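You operate a simulated robot arm through the tools that you are given. There is no shell and no other tool. Be economical: measure what you need, move in short steps, check, and stop when the job is done.

The job below is to be done with a simulated two-armed robot. You get a single attempt, and the scene is never put back.

## Task
Fit the insert that the pin card names in the grey base and latch the grey hood on.
Fine: inserts lie in the middle drawer; shut it again. Close both latches. Leave the black hood latched.

Only the result counts: the job must be done as asked and must still hold three seconds after the hand-in. Knocking over, shifting, dropping, spilling or breaking anything else fails it.

## Robot
Two 7-joint arms with two-finger parallel grippers on one trunk, on a base that drives. Base frame: it is fixed to the floor where the robot stands at the start and does not move with it; the origin is under the middle of the robot, x ahead of it, y to its left, z up; the surface under the hand at the start is at about z = 900. Units: mm, rad, N and s.
The left shoulder is at the start at [80, 131, 947], the right one opposite. With the tool pointing down near the work surface each hand reaches from about 380 to 840 mm from the robot's upright axis, wherever it stands, measured 20 degrees to its own side. Places, roughly: front hood latch [800, -400, 1000]; grey base [600, -300, 900]; left hood latch [700, -200, 900]; middle drawer of the blue cabinet [700, -200, 600]; right hood latch [500, -400, 900]; well of the grey base [600, -300, 900]. Payload 1.57 kg a hand.
The TCP of each hand is the grasp point between the finger pads, 30 mm short of the fingertips. In the tool frame z runs along the fingers and y along their closing line. Largest opening 110 mm; finger width 24, thickness 12; the body of the gripper, 48 by 112 mm, starts 78 mm behind the TCP.
Orientation is that of the tool frame in the base frame, as a unit quaternion [w, x, y, z]. With the fingers straight down and closing along the base's y, the tool's x points along the base's -x, its y along +y and its z along -z.

## Interface
- The arms move only by the tool move_arm. It takes "left_targets", "right_targets" or both (then of equal length, played together; a hand with none holds still); each is a list of rows, each a list of 3 entries, a list of its own where there are three numbers: the shift along the tool's x, y, z in units of 40 mm (1.0 is 40 mm), then the turn, a rotation vector about the tool's x, y, z in units of 6 degrees (1.0 is 6 degrees), then the closure in counts, from 0 (fully open) to 255 (shut). In form: [[[tx, ty, tz], [ax, ay, az], hand], ...]. A call has 1 to 8 rows; each row shifts and turns the commanded pose from where the row before left it, along the tool's axes as they then stand. A call with a number of a shift or a turn outside -1 to 1 is refused whole. Each row takes 0.2 s and may step no farther than 50 mm and 0.15 rad from the row before; otherwise, or with a gripper value out of range, the whole call is refused. Where a pose cannot be reached the arm comes as near as it can. A force on the tool above 40 N (or 10 N above the force at the start of the call, whichever is more), or a blocked arm, ends the call early, and 0.2 s more pass. The fingers move at their own pace (about 108 mm/s each) and stop on an object; they squeeze with about 43 N. The grip force told is the motor's: it shows also when the fingers shut on nothing. Time passes only in rows, and 0.2 s behind the last, so rows that do not move let the fingers close. The reply holds the time, the measured pose of the TCP, the force on the tool along the base axes, the opening and the grip force, in the units named above and with some noise, with the torque about the TCP (base axes, N m) and any sound that the robot's microphone picked up.
- Cameras (640 x 400 px; columns grow to the right, rows downward): "scene" is now at [-53.2, -15.9, 1417.7]; the picture's right is [-0.20, -0.98, 0.00], its down [-0.58, 0.12, -0.81] and it looks along [0.79, -0.16, -0.59] (base axes); focal length 222 px, centre (320, 200). "left" rides on the left gripper at [70, -16, -141] in its tool frame; the picture's right is [0.23, 0.97, 0.00], its down [-0.86, 0.20, -0.48] and it looks along [-0.47, 0.11, 0.88] (tool axes); focal length 222 px, centre (320, 200). "right" rides on the right gripper at [70, 16, -141] in its tool frame; the picture's right is [-0.23, 0.97, 0.00], its down [-0.86, -0.20, -0.48] and it looks along [-0.47, -0.11, 0.88] (tool axes); focal length 222 px, centre (320, 200). There is no depth. A picture from a camera that has moved, and an enlarged one, comes with that camera's place and axes in the base frame and with its lens.
- get_image(camera): a new picture of that camera. The clock stands still meanwhile.
- drive_base(legs): drives the robot by 1 to 6 legs, each [ahead, left, turn to the left] in mm, mm and rad, along the robot's own axes; the way and the turn of a leg run together, so that a leg with both is an arc; at most 1500 mm and 3.142 rad a leg. The arms and the cameras ride along, it lands a little off, and it stops where it bumps. It gives what a move gives.
- aim_head(pan, tilt): turns the head with the scene camera to pan (to the left, within 1.902 rad either way) and tilt (down, from -0.506 to 1.204), counted from straight ahead of the robot. It gives what a move gives.
- enlarge(camera, box): a new picture of the part [left, top, right, bottom] of that camera's present view, enlarged. The clock stands still meanwhile.
- close_job(): hands the job in; it is judged then, once.

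Work in short steps. Places have to be worked out from the pictures, the camera data and where the tool is seen: move nearer, look again, correct. Check each grasp and each placing, and mend what went wrong. You have 120 turns and 108 pictures in all, those below and enlarged ones among them. Open the grippers and draw the arms clear of the work before you hand the job in, unless the task says otherwise; then end with one line.

The tools are called after "Emit:" by a JSON object that holds its "api" and its "payload". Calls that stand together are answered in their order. move_arm: Moves the arms, as the interface text tells. Its arguments: {"type":"object","properties":{"left_targets":{"type":"array","items":{"type":"array"}},"right_targets":{"type":"array","items":{"type":"array"}}},"required":[]} The other tools are called the same way: drive_base (legs) drives the base; aim_head (pan, tilt) turns the head that bears the scene camera; get_image (camera) takes a picture; enlarge (camera, box) takes an enlarged picture of a part of a camera's view; close_job () hands the job in.

At the start:

```text
time: 0.0
left_eef_pos: [508.5, 62.1, 1301.8]
left_ee_rot: [0.0, 0.0, 1.0, 0.0]
left_force: [0.5, -0.7, -0.7]
left_torque: [0.0, -0.03, -0.02]
left_grip_width: 110.4
left_grip_force: 0.1
right_eef_pos: [446.1, -438.6, 1281.1]
right_ee_rot: [0.0, 0.001, 1.0, 0.0]
right_force: [0.1, -0.7, 0.1]
right_torque: [0.0, 0.02, 0.01]
right_grip_width: 110.1
right_grip_force: 0.1
robot x, y, heading: [-2.9, -1.1, -0.004]
head pan, tilt: [-0.204, 0.63]
```

scene: 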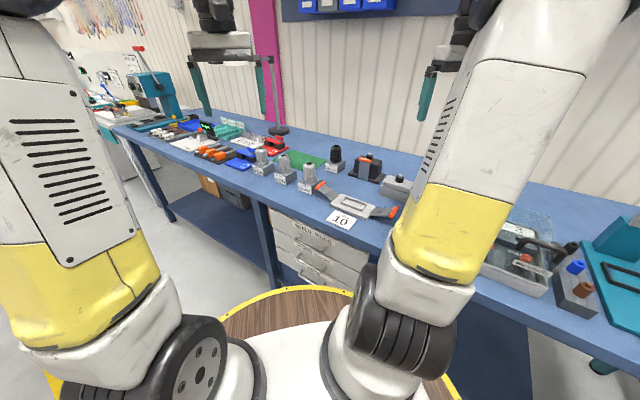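
right: 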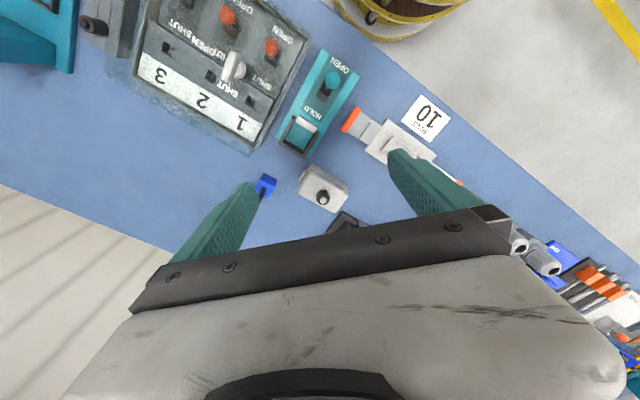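
left: 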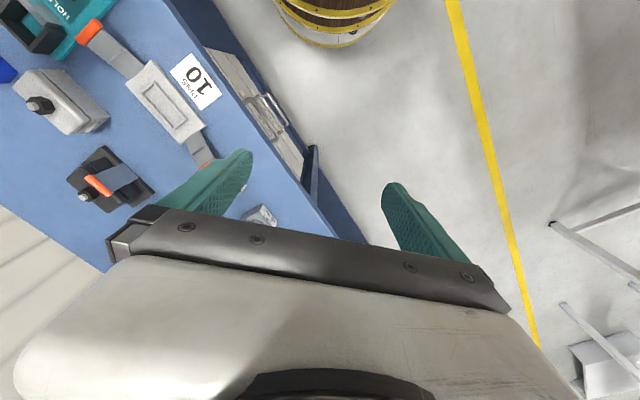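

The pin card seems to read "PINS 10". I enlarge the middle of the scene view to see the grey base, hoods and drawers.

Emit:
{"api": "enlarge", "payload": {"camera": "scene", "box": [240, 110, 440, 290]}}

Emit:
{"api": "enlarge", "payload": {"camera": "left", "box": [0, 0, 320, 230]}}

Emit:
{"api": "enlarge", "payload": {"camera": "right", "box": [260, 40, 580, 260]}}

```text
2.22 times, centred on (340, 200) of scene
camera zoom: at [-53.2, -15.9, 1417.7], right [-0.2, -0.98, 0.0], down [-0.58, 0.12, -0.81], along [0.79, -0.16, -0.59], focal length 492 px, centre (276, 200)
```

zoom: 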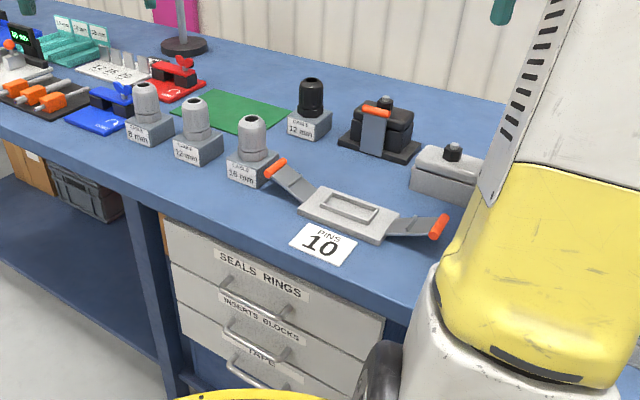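

```text
1.74 times, centred on (160, 115) of left
camera zoom: at [439.5, 46.4, 1442.9], right [-0.23, 0.97, 0.0], down [0.86, 0.2, 0.48], along [0.47, 0.11, -0.88], focal length 386 px, centre (598, 348)
```

zoom: 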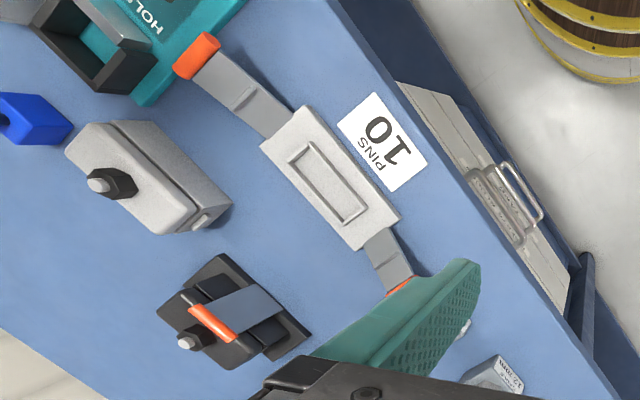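

```text
1.82 times, centred on (420, 150) of right
camera zoom: at [375.6, -422.0, 1421.8], right [0.23, 0.97, 0.0], down [0.86, -0.2, 0.48], along [0.47, -0.11, -0.88], focal length 404 px, centre (138, 291)
```

zoom: 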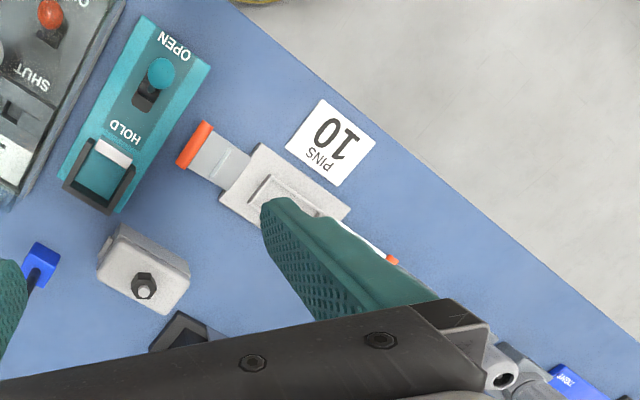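

Bench runs at about 45° to the base axes. Define s=(x+y)/√2 along the bench and d=(x−y)/√2 into it. The front edge is at d≈453, the grey base at s≈215, d≈587 and the middle-drawer handle at s≈318, z≈620. I turn the robot square to the bench and back off so the drawer can open.

Emit:
{"api": "drive_base", "payload": {"legs": [[-100, 0, 0], [0, 0, -0.781], [-100, 250, 0]]}}

Emit:
{"api": "aim_head", "payload": {"pan": 0.0, "tilt": 0.75}}

Emit:
{"api": "get_image", "payload": {"camera": "scene"}}

Emit:
{"api": "get_image", "payload": {"camera": "left"}}

Emit:
{"api": "get_image", "payload": {"camera": "right"}}

```text
time: 4.7
left_eef_pos: [411.4, -61.3, 1302.5]
left_ee_rot: [-0.001, 0.375, 0.927, 0.0]
left_force: [0.5, 0.6, 0.0]
left_torque: [0.0, 0.02, 0.01]
left_grip_width: 110.2
left_grip_force: 0.1
right_eef_pos: [17.5, -376.7, 1280.4]
right_ee_rot: [0.0, 0.375, 0.927, 0.0]
right_force: [-0.6, 0.7, 0.0]
right_torque: [0.01, -0.02, -0.01]
right_grip_width: 110.1
right_grip_force: 0.1
robot x, y, heading: [2.6, 247.9, -0.774]
head pan, tilt: [-0.204, 0.63]
```

```text
time: 5.4
left_eef_pos: [410.4, -60.7, 1302.8]
left_ee_rot: [0.001, 0.375, 0.927, 0.001]
left_force: [-0.9, -0.2, -0.1]
left_torque: [0.0, 0.0, 0.01]
left_grip_width: 110.0
left_grip_force: 0.0
right_eef_pos: [18.1, -376.4, 1280.6]
right_ee_rot: [0.0, 0.375, 0.927, 0.0]
right_force: [0.4, -1.0, -0.7]
right_torque: [-0.01, 0.02, 0.0]
right_grip_width: 109.7
right_grip_force: 0.0
robot x, y, heading: [0.7, 248.5, -0.774]
head pan, tilt: [0.0, 0.75]
```

```text
101 pictures are left
camera scene: at [-37.0, 289.6, 1407.5], right [-0.7, -0.72, 0.0], down [-0.49, 0.47, -0.73], along [0.53, -0.51, -0.68], focal length 222 px, centre (320, 200)
```

scene: 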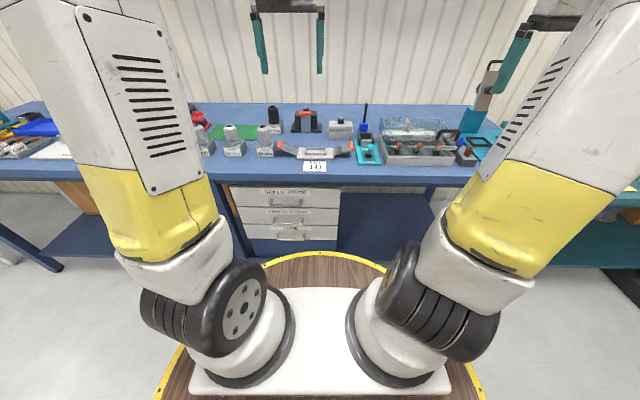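

```text
100 pictures are left
camera left: at [351.0, -23.5, 1442.8], right [0.51, 0.86, 0.0], down [0.75, -0.45, 0.48], along [0.41, -0.25, -0.88], focal length 222 px, centre (320, 200)
```

left: 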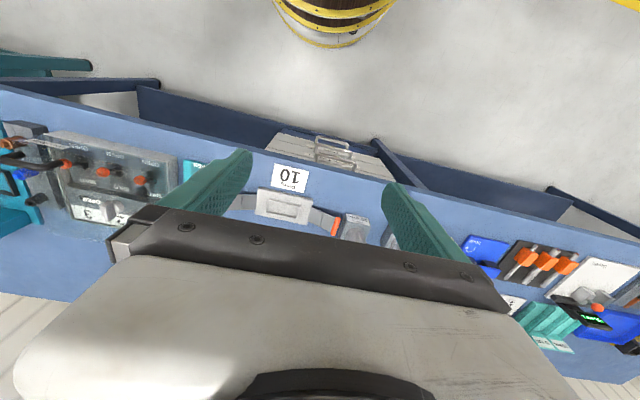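

```text
99 pictures are left
camera right: at [-20.9, -316.6, 1421.9], right [0.84, 0.54, 0.0], down [0.48, -0.74, 0.48], along [0.26, -0.4, -0.88], focal length 222 px, centre (320, 200)
```

right: 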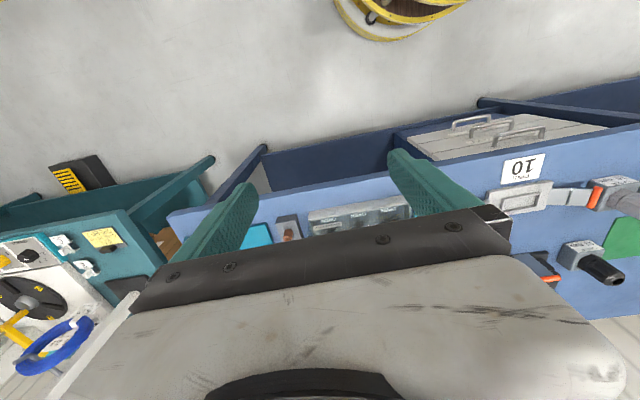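

The robot is now nearly square to the bench. I enlarge the drawers and the bench things for measuring.

Emit:
{"api": "enlarge", "payload": {"camera": "scene", "box": [180, 90, 400, 250]}}

Emit:
{"api": "enlarge", "payload": {"camera": "left", "box": [220, 100, 420, 240]}}

```text
2.50 times, centred on (290, 170) of scene
camera zoom: at [-37.0, 289.6, 1407.5], right [-0.7, -0.72, 0.0], down [-0.49, 0.47, -0.73], along [0.53, -0.51, -0.68], focal length 554 px, centre (395, 275)
```

zoom: 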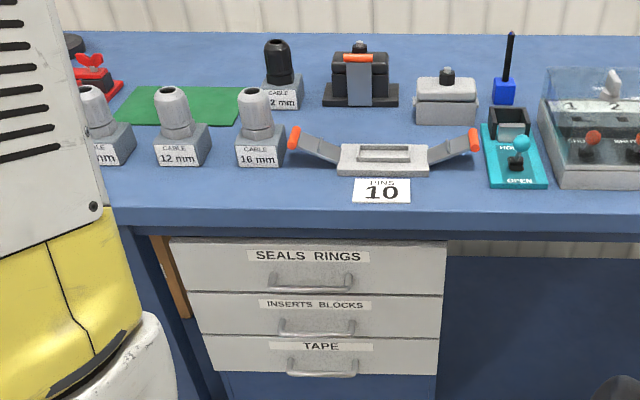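

```text
2.86 times, centred on (320, 170) of left
camera zoom: at [351.0, -23.5, 1442.8], right [0.51, 0.86, 0.0], down [0.75, -0.45, 0.48], along [0.41, -0.25, -0.88], focal length 635 px, centre (320, 286)
```

zoom: 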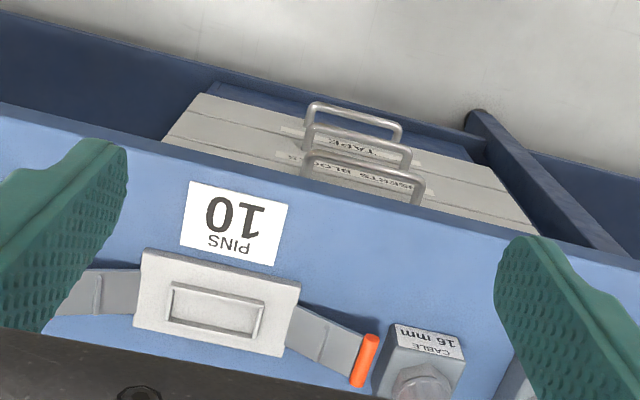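

Handles triangulate to s≈341, d≈485 at z≈723, 588 and 457, and the bench edge is parallel to s at d≈454. I square up, back off to d≈-300 and bring the left hand out in front of the cabinet, still high.

Emit:
{"api": "drive_base", "payload": {"legs": [[-125, 0, -0.011]]}}

Emit:
{"api": "move_arm", "payload": {"left_targets": [[[-0.9, 0.46, 0], [0, 0, 0], 120], [[-0.9, 0.46, 0], [0, 0, 0], 120], [[-0.9, 0.46, 0], [0, 0, 0], 120], [[-0.7, 0.46, 0], [0, 0, 0], 120], [[-0.65, 0.46, 0], [0, 0, 0], 120], [[0, 0, 1], [0, 0, 0], 120], [[0, 0, 1], [0, 0, 0], 120], [[0, 0, 1], [0, 0, 0], 120]]}}

```text
time: 6.7
left_eef_pos: [317.7, 25.7, 1302.5]
left_ee_rot: [0.0, 0.378, 0.926, 0.0]
left_force: [-0.7, -0.9, -0.4]
left_torque: [0.01, 0.01, 0.02]
left_grip_width: 110.3
left_grip_force: 0.2
right_eef_pos: [-78.9, -289.6, 1281.1]
right_ee_rot: [0.0, 0.379, 0.926, 0.0]
right_force: [-0.1, 0.6, -0.8]
right_torque: [-0.01, 0.03, 0.01]
right_grip_width: 110.0
right_grip_force: 0.0
robot x, y, heading: [-90.8, 337.6, -0.781]
head pan, tilt: [0.0, 0.75]
```

```text
time: 8.5
left_eef_pos: [499.6, -24.8, 1179.9]
left_ee_rot: [0.0, 0.379, 0.926, 0.0]
left_force: [0.4, -0.4, 0.5]
left_torque: [0.0, -0.02, 0.02]
left_grip_width: 58.4
left_grip_force: 0.1
right_eef_pos: [-77.1, -287.4, 1280.3]
right_ee_rot: [0.0, 0.379, 0.925, 0.0]
right_force: [-0.3, 0.7, -0.9]
right_torque: [-0.01, 0.02, 0.0]
right_grip_width: 109.8
right_grip_force: 0.0
robot x, y, heading: [-90.0, 339.4, -0.782]
head pan, tilt: [0.0, 0.75]
```

Left TCP is at s=336, d=371. I lower it straight down in front of the bench edge.

Emit:
{"api": "move_arm", "payload": {"left_targets": [[[0, 0, 1], [0, 0, 0], 120], [[0, 0, 1], [0, 0, 0], 120], [[0, 0, 1], [0, 0, 0], 120], [[0, 0, 1], [0, 0, 0], 120], [[0, 0, 1], [0, 0, 0], 120], [[0, 0, 1], [0, 0, 0], 120], [[0, 0, 1], [0, 0, 0], 120]]}}

Emit:
{"api": "move_arm", "payload": {"left_targets": [[[0, 0, 1], [0, 0, 0], 120], [[0, 0, 1], [0, 0, 0], 120], [[0, 0, 1], [0, 0, 0], 120], [[0, 0, 1], [0, 0, 0], 120], [[0, 0, 1], [0, 0, 0], 120], [[0, 0, 0.5], [0, 0, 0], 120]]}}

Emit:
{"api": "get_image", "payload": {"camera": "scene"}}

```text
time: 10.1
left_eef_pos: [499.6, -20.3, 901.5]
left_ee_rot: [0.0, 0.378, 0.926, 0.0]
left_force: [0.5, 0.0, -0.7]
left_torque: [-0.02, 0.0, 0.01]
left_grip_width: 58.4
left_grip_force: 0.0
right_eef_pos: [-78.2, -287.5, 1279.2]
right_ee_rot: [0.0, 0.379, 0.925, 0.0]
right_force: [-0.8, -0.6, -0.4]
right_torque: [-0.01, -0.05, -0.01]
right_grip_width: 110.0
right_grip_force: 0.1
robot x, y, heading: [-86.1, 337.4, -0.775]
head pan, tilt: [0.0, 0.75]
```

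```text
time: 11.5
left_eef_pos: [496.0, -19.7, 681.7]
left_ee_rot: [0.001, 0.379, 0.925, 0.001]
left_force: [0.2, -0.5, 0.7]
left_torque: [0.01, -0.05, 0.0]
left_grip_width: 58.1
left_grip_force: 0.0
right_eef_pos: [-78.5, -287.6, 1281.2]
right_ee_rot: [0.0, 0.379, 0.925, 0.0]
right_force: [-1.0, -0.4, 0.0]
right_torque: [-0.02, -0.01, 0.01]
right_grip_width: 109.8
right_grip_force: 0.1
robot x, y, heading: [-88.5, 335.0, -0.778]
head pan, tilt: [0.0, 0.75]
```

```text
96 pictures are left
camera scene: at [-128.2, 379.3, 1407.5], right [-0.7, -0.71, 0.0], down [-0.49, 0.48, -0.73], along [0.52, -0.51, -0.68], focal length 222 px, centre (320, 200)
```

scene: 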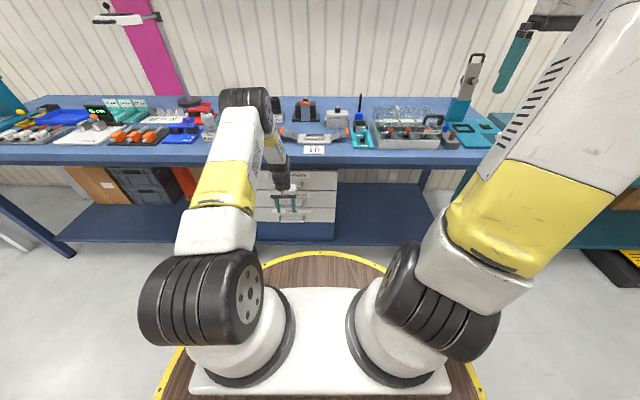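

Hand is at z≈682 in front of the drawers. I now turn it to point mostly horizontally at the cabinet (tilted 25° down) with the fingers closing vertically.

Emit:
{"api": "move_arm", "payload": {"left_targets": [[[0, 0, 0], [-0.602, -0.602, 0.945], 120], [[0, 0, 0], [-0.602, -0.602, 0.945], 120], [[0, 0, 0], [-0.602, -0.602, 0.945], 120], [[0, 0, 0], [-0.602, -0.602, 0.945], 120], [[0, 0, 0], [-0.602, -0.602, 0.945], 120], [[0, 0, 0], [-0.602, -0.602, 0.945], 120], [[0, 0, 0], [-0.602, -0.602, 0.945], 120]]}}

Emit:
{"api": "move_arm", "payload": {"left_targets": [[[0, 0, 0], [-0.602, -0.602, 0.945], 120], [[0, 0, 0], [-0.602, -0.602, 0.945], 120], [[0, 0, 0], [-0.602, -0.602, 0.945], 120], [[0, 0, 0], [-0.602, -0.602, 0.945], 120], [[0, 0, 0], [-0.602, -0.602, 0.945], 120], [[0, 0, 0], [-0.602, -0.602, 0.945], 120], [[0, 0, 0], [-0.602, -0.602, 0.945], 120]]}}

Emit:
{"api": "get_image", "payload": {"camera": "left"}}

Emit:
{"api": "get_image", "payload": {"camera": "scene"}}

```text
time: 13.1
left_eef_pos: [498.2, -23.0, 684.2]
left_ee_rot: [0.278, 0.649, 0.699, 0.116]
left_force: [-0.1, -0.7, 0.0]
left_torque: [0.01, 0.0, 0.01]
left_grip_width: 58.4
left_grip_force: 0.1
right_eef_pos: [-78.8, -287.5, 1280.6]
right_ee_rot: [0.0, 0.378, 0.926, 0.0]
right_force: [-0.6, 0.7, 0.4]
right_torque: [-0.04, 0.02, 0.0]
right_grip_width: 109.9
right_grip_force: 0.1
robot x, y, heading: [-87.2, 335.9, -0.777]
head pan, tilt: [0.0, 0.75]
```

```text
time: 14.7
left_eef_pos: [498.7, -22.7, 682.9]
left_ee_rot: [0.495, 0.778, 0.324, 0.209]
left_force: [-0.2, -0.5, 0.2]
left_torque: [-0.03, -0.01, -0.01]
left_grip_width: 58.3
left_grip_force: 0.1
right_eef_pos: [-78.3, -287.7, 1280.1]
right_ee_rot: [-0.001, 0.379, 0.925, 0.0]
right_force: [-0.2, -0.8, 0.1]
right_torque: [0.01, 0.0, -0.02]
right_grip_width: 110.0
right_grip_force: 0.1
robot x, y, heading: [-90.1, 338.6, -0.781]
head pan, tilt: [0.0, 0.75]
```

```text
95 pictures are left
camera left: at [451.8, 121.9, 726.6], right [0.45, -0.13, 0.88], down [-0.85, -0.36, 0.38], along [0.27, -0.92, -0.27], focal length 222 px, centre (320, 200)
```

left: 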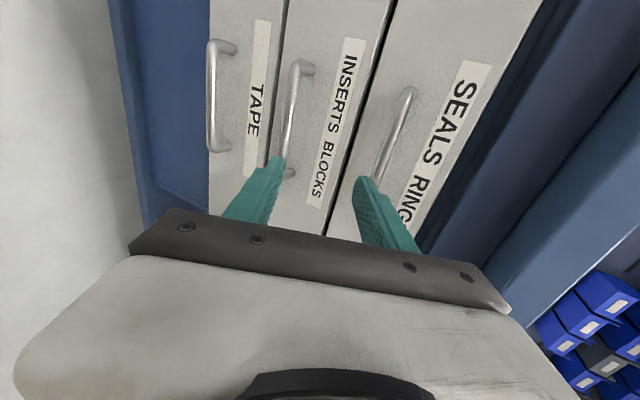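

```text
94 pictures are left
camera scene: at [-128.3, 379.2, 1407.5], right [-0.7, -0.71, 0.0], down [-0.49, 0.48, -0.73], along [0.52, -0.51, -0.68], focal length 222 px, centre (320, 200)
```

scene: 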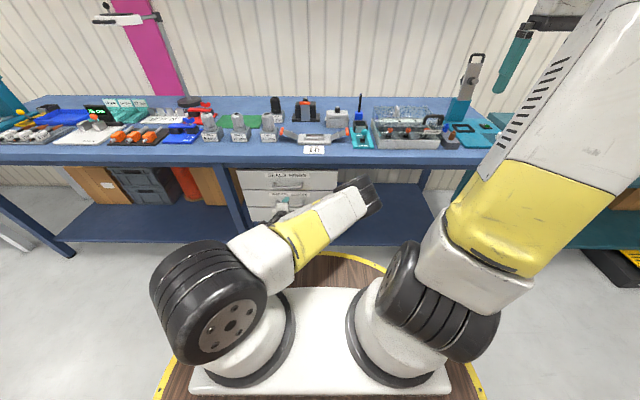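

The handle is seen in the left camera, consistent with s≈345, d≈485, z≈587. I move down onto its line and stop 60 mm short of it.

Emit:
{"api": "move_arm", "payload": {"left_targets": [[[0.2, -0.95, 0], [0, 0, 0], 120], [[0, 0, 0.8], [0, 0, 0], 120], [[0, 0, 0.7], [0, 0, 0], 120], [[0, 0, 0.65], [0, 0, 0], 120]]}}

Emit:
{"api": "get_image", "payload": {"camera": "left"}}

Emit:
{"api": "enlarge", "payload": {"camera": "scene", "box": [210, 130, 390, 250]}}

```text
time: 15.7
left_eef_pos: [546.5, -59.5, 610.5]
left_ee_rot: [0.496, 0.778, 0.325, 0.208]
left_force: [-0.5, -0.3, -0.3]
left_torque: [0.01, -0.01, 0.01]
left_grip_width: 58.1
left_grip_force: 0.0
right_eef_pos: [-78.1, -287.9, 1280.2]
right_ee_rot: [-0.001, 0.379, 0.926, -0.001]
right_force: [-0.1, 0.0, -0.7]
right_torque: [-0.02, -0.01, -0.01]
right_grip_width: 110.2
right_grip_force: 0.1
robot x, y, heading: [-91.1, 336.3, -0.776]
head pan, tilt: [0.0, 0.75]
```

```text
93 pictures are left
camera left: at [500.3, 85.3, 654.4], right [0.45, -0.13, 0.88], down [-0.85, -0.36, 0.38], along [0.27, -0.92, -0.27], focal length 222 px, centre (320, 200)
```

left: 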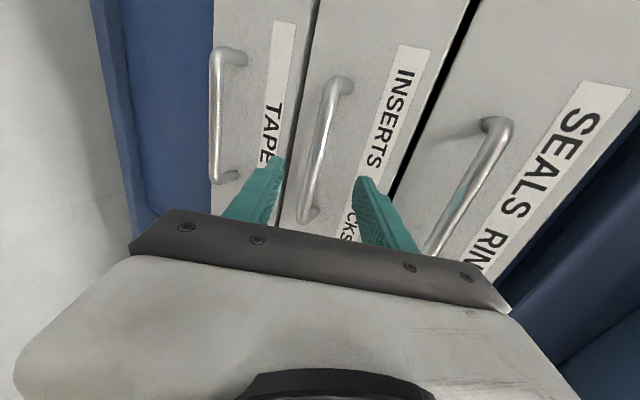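

```text
3.33 times, centred on (300, 190) of scene
camera zoom: at [-128.4, 379.3, 1407.5], right [-0.7, -0.71, 0.0], down [-0.49, 0.48, -0.73], along [0.52, -0.51, -0.68], focal length 738 px, centre (387, 233)
```

zoom: 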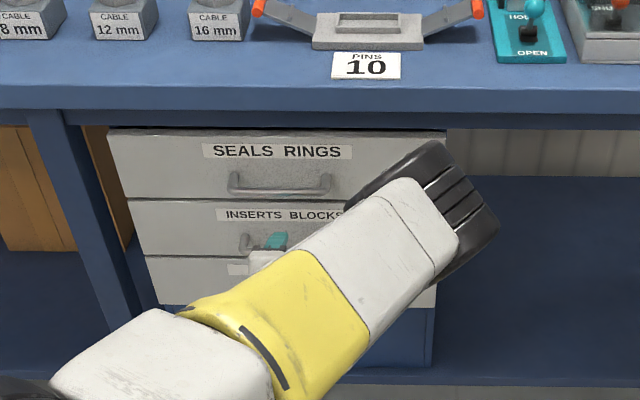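

The bar lies about 65 mm ahead and 6 mm low in the tool frame. I advance 52 mm with that correction and close.

Emit:
{"api": "move_arm", "payload": {"left_targets": [[[0, -0.16, 0.4], [0, 0, 0], 120], [[0, 0, 0.5], [0, 0, 0], 120], [[0, 0, 0.4], [0, 0, 0], 120], [[0, 0, 0], [0, 0, 0], 255], [[0, 0, 0], [0, 0, 0], 255], [[0, 0, 0], [0, 0, 0], 255]]}}

Emit:
{"api": "get_image", "payload": {"camera": "left"}}

```text
time: 17.1
left_eef_pos: [578.2, -92.1, 584.0]
left_ee_rot: [0.494, 0.779, 0.325, 0.208]
left_force: [1.0, 0.2, -2.2]
left_torque: [0.41, -0.34, -0.18]
left_grip_width: 13.6
left_grip_force: 30.0
right_eef_pos: [-78.7, -287.4, 1280.8]
right_ee_rot: [0.0, 0.379, 0.925, 0.0]
right_force: [0.1, 0.1, 0.0]
right_torque: [-0.03, 0.02, -0.03]
right_grip_width: 110.0
right_grip_force: 0.1
robot x, y, heading: [-90.0, 338.1, -0.78]
head pan, tilt: [0.0, 0.75]
```

```text
91 pictures are left
camera left: at [531.8, 52.7, 627.7], right [0.45, -0.13, 0.88], down [-0.85, -0.36, 0.38], along [0.27, -0.92, -0.27], focal length 222 px, centre (320, 200)
```

left: 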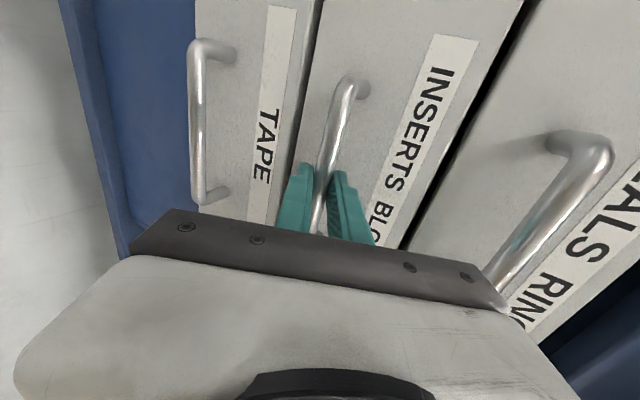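

The bar is gripped (13.6 mm wide). I pull the drawer by driving back, 80 mm first as a check.

Emit:
{"api": "drive_base", "payload": {"legs": [[-80, 0, 0]]}}

Emit:
{"api": "get_image", "payload": {"camera": "scene"}}

```text
time: 18.2
left_eef_pos: [521.1, -35.7, 583.2]
left_ee_rot: [0.494, 0.779, 0.326, 0.209]
left_force: [4.5, 3.5, -2.4]
left_torque: [0.41, -0.4, -0.16]
left_grip_width: 13.7
left_grip_force: 30.4
right_eef_pos: [-135.4, -230.4, 1279.9]
right_ee_rot: [0.0, 0.378, 0.926, 0.0]
right_force: [0.1, 0.2, 0.1]
right_torque: [0.06, -0.03, 0.02]
right_grip_width: 109.9
right_grip_force: 0.0
robot x, y, heading: [-146.8, 395.4, -0.776]
head pan, tilt: [0.0, 0.75]
```

```text
90 pictures are left
camera scene: at [-185.6, 436.0, 1407.5], right [-0.7, -0.71, 0.0], down [-0.49, 0.48, -0.73], along [0.52, -0.51, -0.68], focal length 222 px, centre (320, 200)
```

scene: 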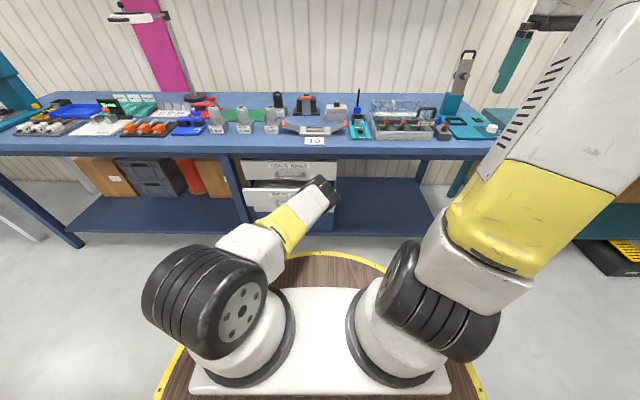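

The drawer follows smoothly. I pull a further 140 mm.

Emit:
{"api": "drive_base", "payload": {"legs": [[-140, 0, 0]]}}

Emit:
{"api": "enlarge", "payload": {"camera": "scene", "box": [200, 80, 380, 240]}}

```text
time: 19.6
left_eef_pos: [431.4, 67.3, 583.9]
left_ee_rot: [0.486, 0.758, 0.369, 0.232]
left_force: [1.4, -0.4, -1.9]
left_torque: [0.53, -0.45, -0.54]
left_grip_width: 15.1
left_grip_force: 31.1
right_eef_pos: [-184.0, -202.5, 1279.6]
right_ee_rot: [0.0, 0.314, 0.949, 0.0]
right_force: [-0.7, -0.4, 0.4]
right_torque: [-0.03, -0.04, 0.02]
right_grip_width: 110.1
right_grip_force: 0.0
robot x, y, heading: [-280.1, 415.4, -0.64]
head pan, tilt: [0.0, 0.75]
stopped in leg 1: the force on the tool passed its limit at 66 N (the readings are from after the stop); the commanded pose is now the measured one
```

```text
2.50 times, centred on (290, 160) of scene
camera zoom: at [-324.4, 451.3, 1407.5], right [-0.6, -0.8, 0.0], down [-0.55, 0.41, -0.73], along [0.59, -0.44, -0.68], focal length 554 px, centre (395, 300)
```

zoom: 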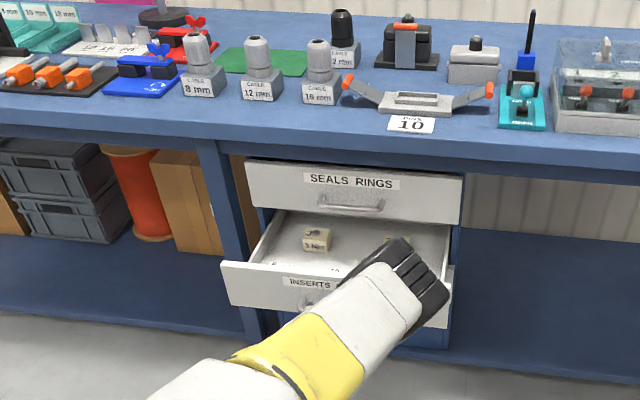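

The drawer met its stop at about 216 mm of travel (the robot slewed a little). I release and back the hand off.

Emit:
{"api": "move_arm", "payload": {"left_targets": [[[0, 0, 0], [0, 0, 0], 100], [[0, 0, 0], [0, 0, 0], 100], [[0, 0, -1], [0, 0, 0], 100], [[0, 0, -1], [0, 0, 0], 100], [[0, 0, -0.5], [0, 0, 0], 100]]}}

Emit:
{"api": "get_image", "payload": {"camera": "scene"}}

```text
time: 20.8
left_eef_pos: [361.3, 124.3, 624.9]
left_ee_rot: [0.487, 0.756, 0.371, 0.232]
left_force: [0.6, 0.2, -0.4]
left_torque: [-0.01, 0.01, 0.0]
left_grip_width: 66.9
left_grip_force: 0.1
right_eef_pos: [-183.3, -203.4, 1280.2]
right_ee_rot: [0.0, 0.315, 0.949, 0.001]
right_force: [-0.4, -0.7, -0.1]
right_torque: [0.01, 0.0, -0.01]
right_grip_width: 109.9
right_grip_force: 0.1
robot x, y, heading: [-276.6, 412.4, -0.641]
head pan, tilt: [0.0, 0.75]
```

```text
88 pictures are left
camera scene: at [-324.4, 451.5, 1407.5], right [-0.6, -0.8, 0.0], down [-0.55, 0.41, -0.73], along [0.59, -0.44, -0.68], focal length 222 px, centre (320, 200)
```

scene: 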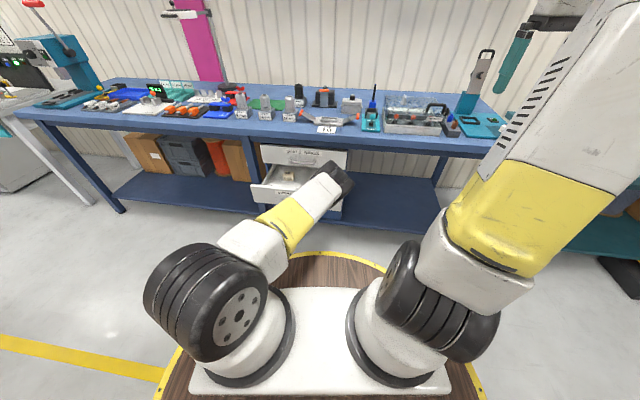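

I turn the left hand back to fingers-down and raise it.

Emit:
{"api": "move_arm", "payload": {"left_targets": [[[0, 0, 0], [0.602, 0.602, -0.945], 60], [[0, 0, 0], [0.602, 0.602, -0.945], 60], [[0, 0, 0], [0.602, 0.602, -0.945], 60], [[0, 0, 0], [0.602, 0.602, -0.945], 60], [[0, 0, 0], [0.602, 0.602, -0.945], 60], [[0, 0, 0], [0.602, 0.602, -0.945], 60], [[0, 0, 0], [0.602, 0.602, -0.945], 60]]}}

Emit:
{"api": "move_arm", "payload": {"left_targets": [[[0, 0, 0], [0.602, 0.602, -0.945], 60], [[0, 0, 0], [0.602, 0.602, -0.945], 60], [[0, 0, 0], [0.602, 0.602, -0.945], 60], [[0, 0, 0], [0.602, 0.602, -0.945], 60], [[0, 0, 0], [0.602, 0.602, -0.945], 60], [[0, 0, 0], [0.602, 0.602, -0.945], 60], [[0, 0, 0], [0.602, 0.602, -0.945], 60]]}}

Emit:
{"api": "move_arm", "payload": {"left_targets": [[[0, 0, -1], [0, 0, 0], 60], [[0, 0, -1], [0, 0, 0], 60], [[0, 0, -1], [0, 0, 0], 60], [[0, 0, -1], [0, 0, 0], 60], [[0, 0, -1], [0, 0, 0], 60], [[0, 0, -1], [0, 0, 0], 60], [[0, 0, -1], [0, 0, 0], 60], [[0, 0, -1], [0, 0, 0], 60]]}}

```text
time: 22.4
left_eef_pos: [359.0, 123.3, 625.5]
left_ee_rot: [0.273, 0.606, 0.736, 0.127]
left_force: [-0.4, -0.6, -0.4]
left_torque: [0.01, 0.01, -0.04]
left_grip_width: 84.4
left_grip_force: 0.1
right_eef_pos: [-183.8, -202.6, 1280.5]
right_ee_rot: [-0.001, 0.314, 0.949, 0.0]
right_force: [0.1, -0.8, 0.0]
right_torque: [0.03, -0.03, -0.01]
right_grip_width: 109.8
right_grip_force: 0.1
robot x, y, heading: [-280.9, 414.4, -0.639]
head pan, tilt: [0.0, 0.75]
```

```text
time: 24.0
left_eef_pos: [360.9, 121.9, 625.8]
left_ee_rot: [0.0, 0.327, 0.945, -0.006]
left_force: [-0.5, -0.3, 0.1]
left_torque: [0.03, -0.01, -0.02]
left_grip_width: 84.0
left_grip_force: 0.1
right_eef_pos: [-184.6, -203.1, 1280.6]
right_ee_rot: [0.0, 0.315, 0.949, 0.0]
right_force: [0.9, 0.6, 0.5]
right_torque: [0.04, -0.04, -0.02]
right_grip_width: 110.3
right_grip_force: 0.1
robot x, y, heading: [-279.2, 417.7, -0.641]
head pan, tilt: [0.0, 0.75]
```

```text
time: 25.8
left_eef_pos: [358.8, 128.1, 946.1]
left_ee_rot: [0.0, 0.327, 0.945, -0.005]
left_force: [-0.3, 0.6, 0.4]
left_torque: [-0.01, -0.01, -0.02]
left_grip_width: 84.3
left_grip_force: 0.1
right_eef_pos: [-183.3, -202.6, 1279.8]
right_ee_rot: [0.001, 0.315, 0.949, 0.0]
right_force: [0.3, 0.4, -0.2]
right_torque: [0.0, 0.02, 0.01]
right_grip_width: 110.1
right_grip_force: 0.0
robot x, y, heading: [-282.0, 415.2, -0.639]
head pan, tilt: [0.0, 0.75]
```

I retract the hand 150 mm, then square the robot up and drive to about s=150, d=-200 in front of the open drawer.

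Emit:
{"api": "move_arm", "payload": {"left_targets": [[[0.95, 0, 0], [0, 0, 0], 60], [[0.95, 0, 0], [0, 0, 0], 60], [[0.95, 0, 0], [0, 0, 0], 60], [[0.95, 0, 0], [0, 0, 0], 60]]}}

Emit:
{"api": "drive_base", "payload": {"legs": [[0, 0, -0.145], [293, 56, 0]]}}

Emit:
{"api": "get_image", "payload": {"camera": "left"}}

Emit:
{"api": "get_image", "payload": {"camera": "scene"}}

```text
time: 26.8
left_eef_pos: [240.5, 224.1, 945.9]
left_ee_rot: [0.001, 0.327, 0.945, -0.006]
left_force: [-0.1, 0.2, 0.1]
left_torque: [0.0, -0.01, -0.03]
left_grip_width: 84.3
left_grip_force: 0.1
right_eef_pos: [-185.4, -201.8, 1279.2]
right_ee_rot: [0.001, 0.314, 0.949, -0.001]
right_force: [0.5, 0.2, 0.0]
right_torque: [0.02, 0.03, -0.02]
right_grip_width: 110.1
right_grip_force: 0.1
robot x, y, heading: [-279.0, 414.1, -0.643]
head pan, tilt: [0.0, 0.75]
```

```text
time: 29.5
left_eef_pos: [456.2, -18.2, 945.9]
left_ee_rot: [0.0, 0.393, 0.919, -0.007]
left_force: [-0.3, -0.6, 0.9]
left_torque: [0.01, -0.02, 0.0]
left_grip_width: 84.3
left_grip_force: 0.1
right_eef_pos: [-24.1, -377.8, 1279.5]
right_ee_rot: [0.0, 0.381, 0.924, 0.0]
right_force: [0.3, -0.2, 0.3]
right_torque: [0.0, -0.03, -0.03]
right_grip_width: 110.2
right_grip_force: 0.0
robot x, y, heading: [-29.8, 248.8, -0.79]
head pan, tilt: [0.0, 0.75]
```

```text
87 pictures are left
camera left: at [398.7, 23.7, 1086.5], right [0.55, 0.84, -0.01], down [0.74, -0.48, 0.48], along [0.4, -0.27, -0.88], focal length 222 px, centre (320, 200)
```

left: 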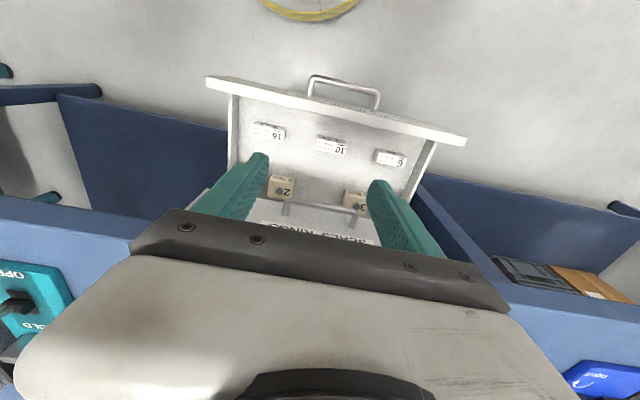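

```text
86 pictures are left
camera scene: at [-70.5, 289.2, 1407.5], right [-0.71, -0.71, 0.0], down [-0.48, 0.48, -0.73], along [0.52, -0.52, -0.68], focal length 222 px, centre (320, 200)
```

scene: 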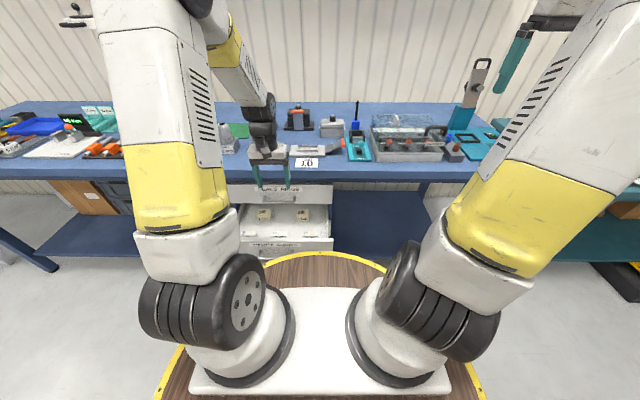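

Three white inserts marked 16, 10 and 6 lie near the drawer front, and the 10 is in the middle. I enlarge.

Emit:
{"api": "enlarge", "payload": {"camera": "left", "box": [200, 60, 480, 235]}}

Emit:
{"api": "enlarge", "payload": {"camera": "scene", "box": [220, 170, 350, 260]}}

```text
2.29 times, centred on (340, 148) of left
camera zoom: at [398.7, 23.7, 1086.5], right [0.55, 0.84, -0.01], down [0.74, -0.48, 0.48], along [0.4, -0.27, -0.88], focal length 508 px, centre (274, 320)
```

zoom: 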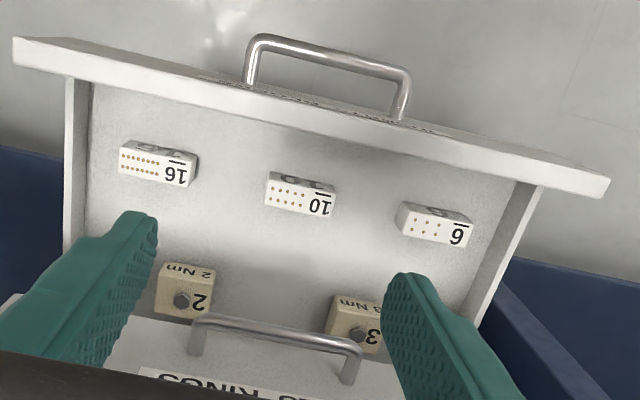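

```text
4.44 times, centred on (285, 215) of scene
camera zoom: at [-70.5, 289.2, 1407.5], right [-0.71, -0.71, 0.0], down [-0.48, 0.48, -0.73], along [0.52, -0.52, -0.68], focal length 984 px, centre (476, 133)
```

zoom: 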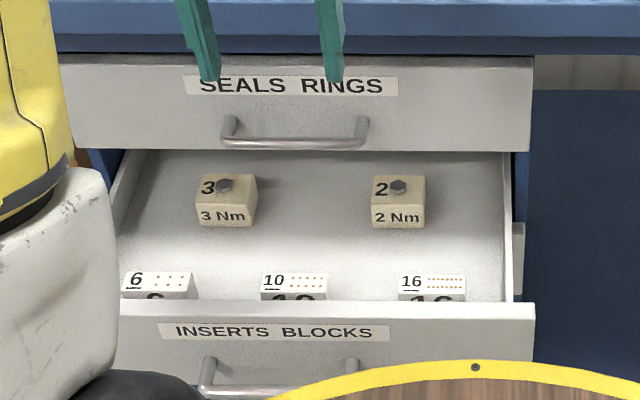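

The "10" insert is at about s=345, d=391, top z≈600, roughly 65×23 mm. Before choosing the grip I look closely at the grey base, the hood and the black hood.

Emit:
{"api": "enlarge", "payload": {"camera": "scene", "box": [270, 95, 390, 175]}}

```text
5.00 times, centred on (330, 135) of scene
camera zoom: at [-70.5, 289.2, 1407.5], right [-0.71, -0.71, 0.0], down [-0.48, 0.48, -0.73], along [0.52, -0.52, -0.68], focal length 1108 px, centre (270, 525)
```

zoom: 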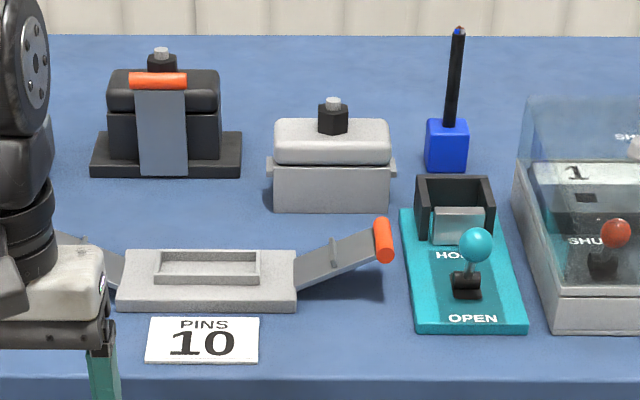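

I raise the left hand and move it over the bench front to look down on the grey base from close.

Emit:
{"api": "move_arm", "payload": {"left_targets": [[[0, 0, -1], [0, 0, 0], 60], [[0, 0, -1], [0, 0, 0], 60], [[0, 0, -1], [0, 0, 0], 60], [[-1, 0, 0], [0, 0, 0], 60], [[-1, -0.5, 0], [0, 0, 0], 60], [[-1, -0.9, 0], [0, 0, 0], 60], [[0, -0.9, 0], [0, 0, 0], 60]]}}

Emit:
{"api": "get_image", "payload": {"camera": "left"}}

```text
refused: row 6 steps farther than a row can; nothing moved
```

```text
82 pictures are left
camera left: at [398.7, 23.7, 1086.5], right [0.55, 0.84, -0.01], down [0.74, -0.48, 0.48], along [0.4, -0.27, -0.88], focal length 222 px, centre (320, 200)
```

left: 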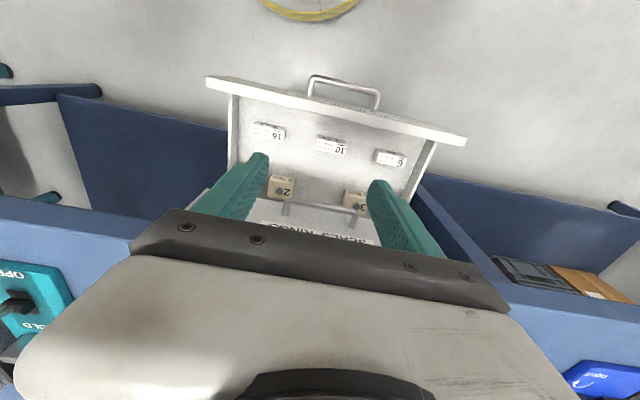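

One row was over 50 mm; I resend with smaller steps.

Emit:
{"api": "move_arm", "payload": {"left_targets": [[[0, 0, -1], [0, 0, 0], 60], [[0, 0, -1], [0, 0, 0], 60], [[0, 0, -1], [0, 0, 0], 60], [[-1, 0, 0], [0, 0, 0], 60], [[-1, -0.5, 0], [0, 0, 0], 60], [[-0.8, -0.7, 0], [0, 0, 0], 60], [[0, -0.9, 0], [0, 0, 0], 60]]}}

Emit:
{"api": "get_image", "payload": {"camera": "left"}}

```text
time: 31.1
left_eef_pos: [472.3, -157.6, 1066.5]
left_ee_rot: [0.001, 0.394, 0.919, -0.006]
left_force: [0.7, -0.1, -0.3]
left_torque: [-0.03, -0.02, 0.04]
left_grip_width: 84.1
left_grip_force: 0.1
right_eef_pos: [-24.5, -377.2, 1279.8]
right_ee_rot: [0.001, 0.382, 0.924, 0.0]
right_force: [0.3, -0.4, 0.5]
right_torque: [-0.01, 0.05, -0.02]
right_grip_width: 110.0
right_grip_force: 0.1
robot x, y, heading: [-29.0, 248.6, -0.784]
head pan, tilt: [0.0, 0.75]
```

```text
81 pictures are left
camera left: at [414.7, -117.1, 1207.5], right [0.55, 0.84, -0.01], down [0.74, -0.48, 0.48], along [0.4, -0.27, -0.88], focal length 222 px, centre (320, 200)
```

left: 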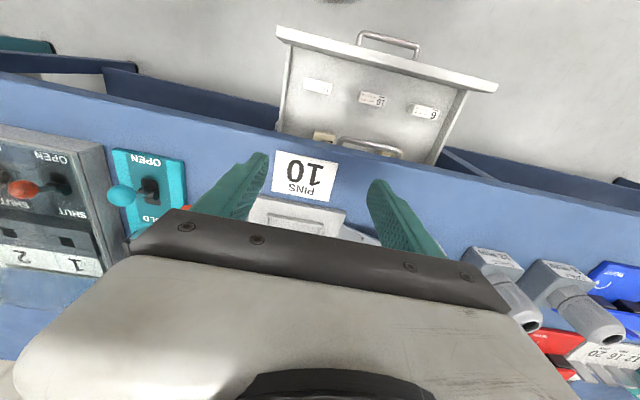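

From this height the gripper hides the base, so I'll judge the well later. The insert will be gripped by its ends (closing along s), which keeps the hand clear of the bench edge. I move above the drawer, correct the small yaw and tilt the hand ~10° toward the robot.

Emit:
{"api": "move_arm", "payload": {"left_targets": [[[0.7, 0.9, 0], [-0.11, 0, -0.23], 60], [[0.65, 0.9, 0], [0, 0, 0], 60], [[0, 0.95, 0], [0, 0, 0], 60], [[0, 0.25, 0], [0, -0.85, 0], 40], [[0, 0, 0], [0, -0.85, 0], 40]]}}

```text
time: 32.3
left_eef_pos: [520.3, -32.4, 1066.0]
left_ee_rot: [0.085, 0.381, 0.92, -0.034]
left_force: [0.1, 0.6, -0.6]
left_torque: [0.0, 0.02, -0.01]
left_grip_width: 92.6
left_grip_force: 0.0
right_eef_pos: [-24.2, -377.6, 1279.3]
right_ee_rot: [0.0, 0.382, 0.924, 0.0]
right_force: [-0.4, 0.9, -0.3]
right_torque: [0.04, 0.01, 0.0]
right_grip_width: 109.9
right_grip_force: 0.1
robot x, y, heading: [-32.1, 248.6, -0.784]
head pan, tilt: [0.0, 0.75]
```

Position is right (s=345, d=391). I descend vertically towards the insert.

Emit:
{"api": "move_arm", "payload": {"left_targets": [[[0.182, 0, 0.983], [0, 0, 0], 40], [[0.182, 0, 0.983], [0, 0, 0], 40], [[0.182, 0, 0.983], [0, 0, 0], 40], [[0.182, 0, 0.983], [0, 0, 0], 40], [[0.182, 0, 0.983], [0, 0, 0], 40], [[0.182, 0, 0.983], [0, 0, 0], 40], [[0.182, 0, 0.983], [0, 0, 0], 40], [[0.182, 0, 0.983], [0, 0, 0], 40]]}}

Emit:
{"api": "get_image", "payload": {"camera": "left"}}

```text
time: 34.1
left_eef_pos: [521.9, -29.5, 747.5]
left_ee_rot: [0.084, 0.382, 0.92, -0.034]
left_force: [-0.1, -0.2, -0.6]
left_torque: [-0.01, 0.0, 0.02]
left_grip_width: 92.7
left_grip_force: 0.0
right_eef_pos: [-24.0, -377.4, 1278.9]
right_ee_rot: [0.0, 0.381, 0.925, 0.0]
right_force: [-0.6, -0.1, -0.1]
right_torque: [-0.02, -0.02, 0.03]
right_grip_width: 110.1
right_grip_force: 0.1
robot x, y, heading: [-27.0, 247.0, -0.786]
head pan, tilt: [0.0, 0.75]
```

```text
80 pictures are left
camera left: at [443.9, 26.9, 872.9], right [0.53, 0.85, -0.04], down [0.67, -0.39, 0.63], along [0.51, -0.36, -0.78], focal length 222 px, centre (320, 200)
```

left: 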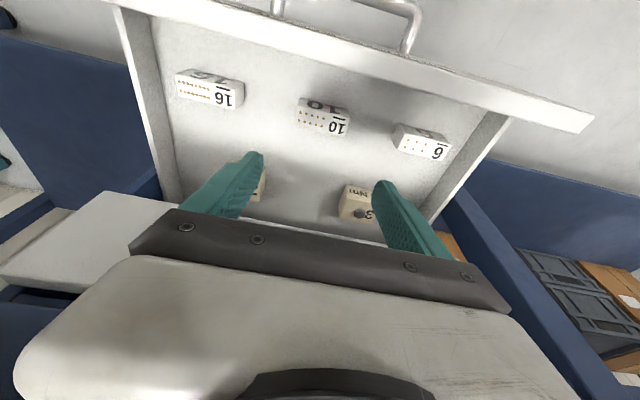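

The insert is about where expected. I go down another 110 mm and check again.

Emit:
{"api": "move_arm", "payload": {"left_targets": [[[0.182, 0, 0.983], [0, 0, 0], 40], [[0.182, 0, 0.983], [0, 0, 0], 40], [[0.13, 0, 0.7], [0, 0, 0], 40]]}}

Emit:
{"api": "get_image", "payload": {"camera": "left"}}

Emit:
{"api": "enlarge", "payload": {"camera": "scene", "box": [220, 170, 350, 260]}}

```text
time: 34.9
left_eef_pos: [519.2, -32.2, 639.2]
left_ee_rot: [0.086, 0.381, 0.92, -0.035]
left_force: [0.4, 0.1, -0.5]
left_torque: [0.01, 0.0, -0.03]
left_grip_width: 92.8
left_grip_force: 0.1
right_eef_pos: [-24.6, -378.5, 1280.4]
right_ee_rot: [0.0, 0.382, 0.924, 0.0]
right_force: [-0.3, -0.2, 0.5]
right_torque: [0.02, -0.01, 0.03]
right_grip_width: 109.8
right_grip_force: 0.0
robot x, y, heading: [-30.6, 246.7, -0.784]
head pan, tilt: [0.0, 0.75]
```

```text
79 pictures are left
camera left: at [442.8, 24.2, 764.4], right [0.53, 0.85, -0.04], down [0.67, -0.39, 0.63], along [0.52, -0.36, -0.78], focal length 222 px, centre (320, 200)
```

left: 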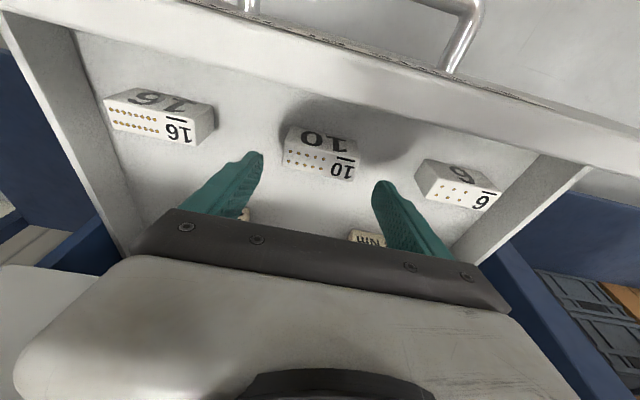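

```text
4.44 times, centred on (285, 215) of scene
camera zoom: at [-70.6, 289.2, 1407.5], right [-0.71, -0.71, 0.0], down [-0.48, 0.48, -0.73], along [0.52, -0.52, -0.68], focal length 984 px, centre (476, 133)
```

zoom: 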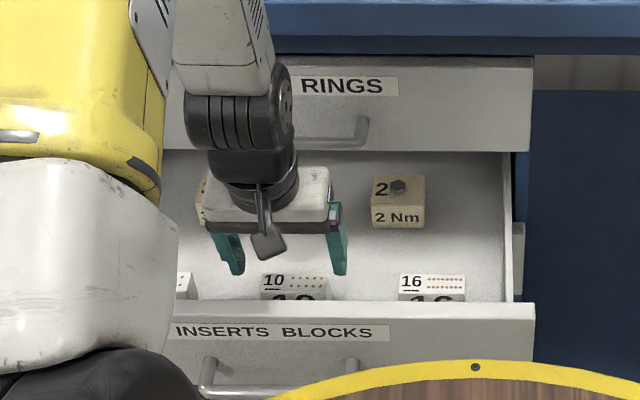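

Refined: insert top is at z≈582, s≈346, d≈398, height ≈40 mm. I lower so the tips reach z≈560 around its ends, then close.

Emit:
{"api": "move_arm", "payload": {"left_targets": [[[0.047, 0.05, 0.6], [0, 0, 0], 40], [[0.047, 0, 0.6], [0, 0, 0], 40], [[0, 0, 0], [0, 0, 0], 40]]}}

Emit:
{"api": "get_image", "payload": {"camera": "left"}}

```text
time: 35.7
left_eef_pos: [525.0, -32.9, 592.1]
left_ee_rot: [0.085, 0.381, 0.92, -0.034]
left_force: [0.3, 0.5, -0.9]
left_torque: [0.01, -0.01, -0.04]
left_grip_width: 92.4
left_grip_force: 0.0
right_eef_pos: [-25.7, -377.2, 1279.0]
right_ee_rot: [0.0, 0.382, 0.924, 0.0]
right_force: [-0.1, 0.5, 0.3]
right_torque: [0.01, 0.04, 0.0]
right_grip_width: 110.0
right_grip_force: 0.1
robot x, y, heading: [-30.1, 249.8, -0.789]
head pan, tilt: [0.0, 0.75]
```

```text
77 pictures are left
camera left: at [448.3, 22.6, 717.6], right [0.53, 0.85, -0.04], down [0.67, -0.39, 0.63], along [0.51, -0.36, -0.78], focal length 222 px, centre (320, 200)
```

left: 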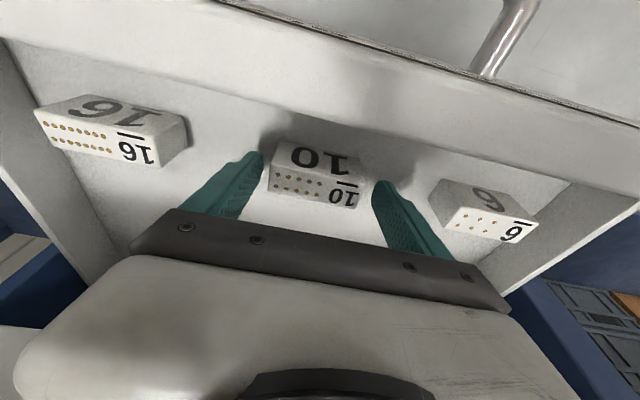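

Fingers straddle the insert evenly. I close on it.

Emit:
{"api": "move_arm", "payload": {"left_targets": [[[0, 0, 0], [0, 0, 0], 255], [[0, 0, 0], [0, 0, 0], 255], [[0, 0, 0], [0, 0, 0], 255]]}}

Emit:
{"api": "get_image", "payload": {"camera": "left"}}

```text
time: 36.5
left_eef_pos: [525.7, -32.5, 593.0]
left_ee_rot: [0.084, 0.383, 0.919, -0.035]
left_force: [0.3, -0.3, 0.1]
left_torque: [-0.01, -0.01, -0.02]
left_grip_width: 69.2
left_grip_force: 42.8
right_eef_pos: [-24.4, -377.4, 1280.5]
right_ee_rot: [0.0, 0.382, 0.924, 0.001]
right_force: [0.8, 0.6, 0.0]
right_torque: [0.0, -0.01, -0.02]
right_grip_width: 109.9
right_grip_force: 0.1
robot x, y, heading: [-29.7, 244.0, -0.784]
head pan, tilt: [0.0, 0.75]
```

```text
76 pictures are left
camera left: at [448.2, 22.6, 717.8], right [0.53, 0.85, -0.04], down [0.67, -0.39, 0.63], along [0.51, -0.36, -0.78], focal length 222 px, centre (320, 200)
```

left: 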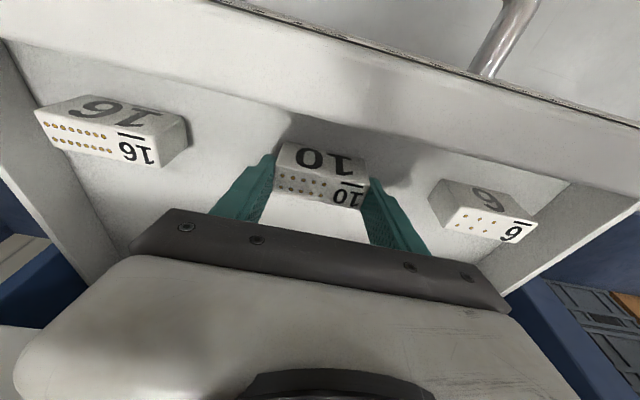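

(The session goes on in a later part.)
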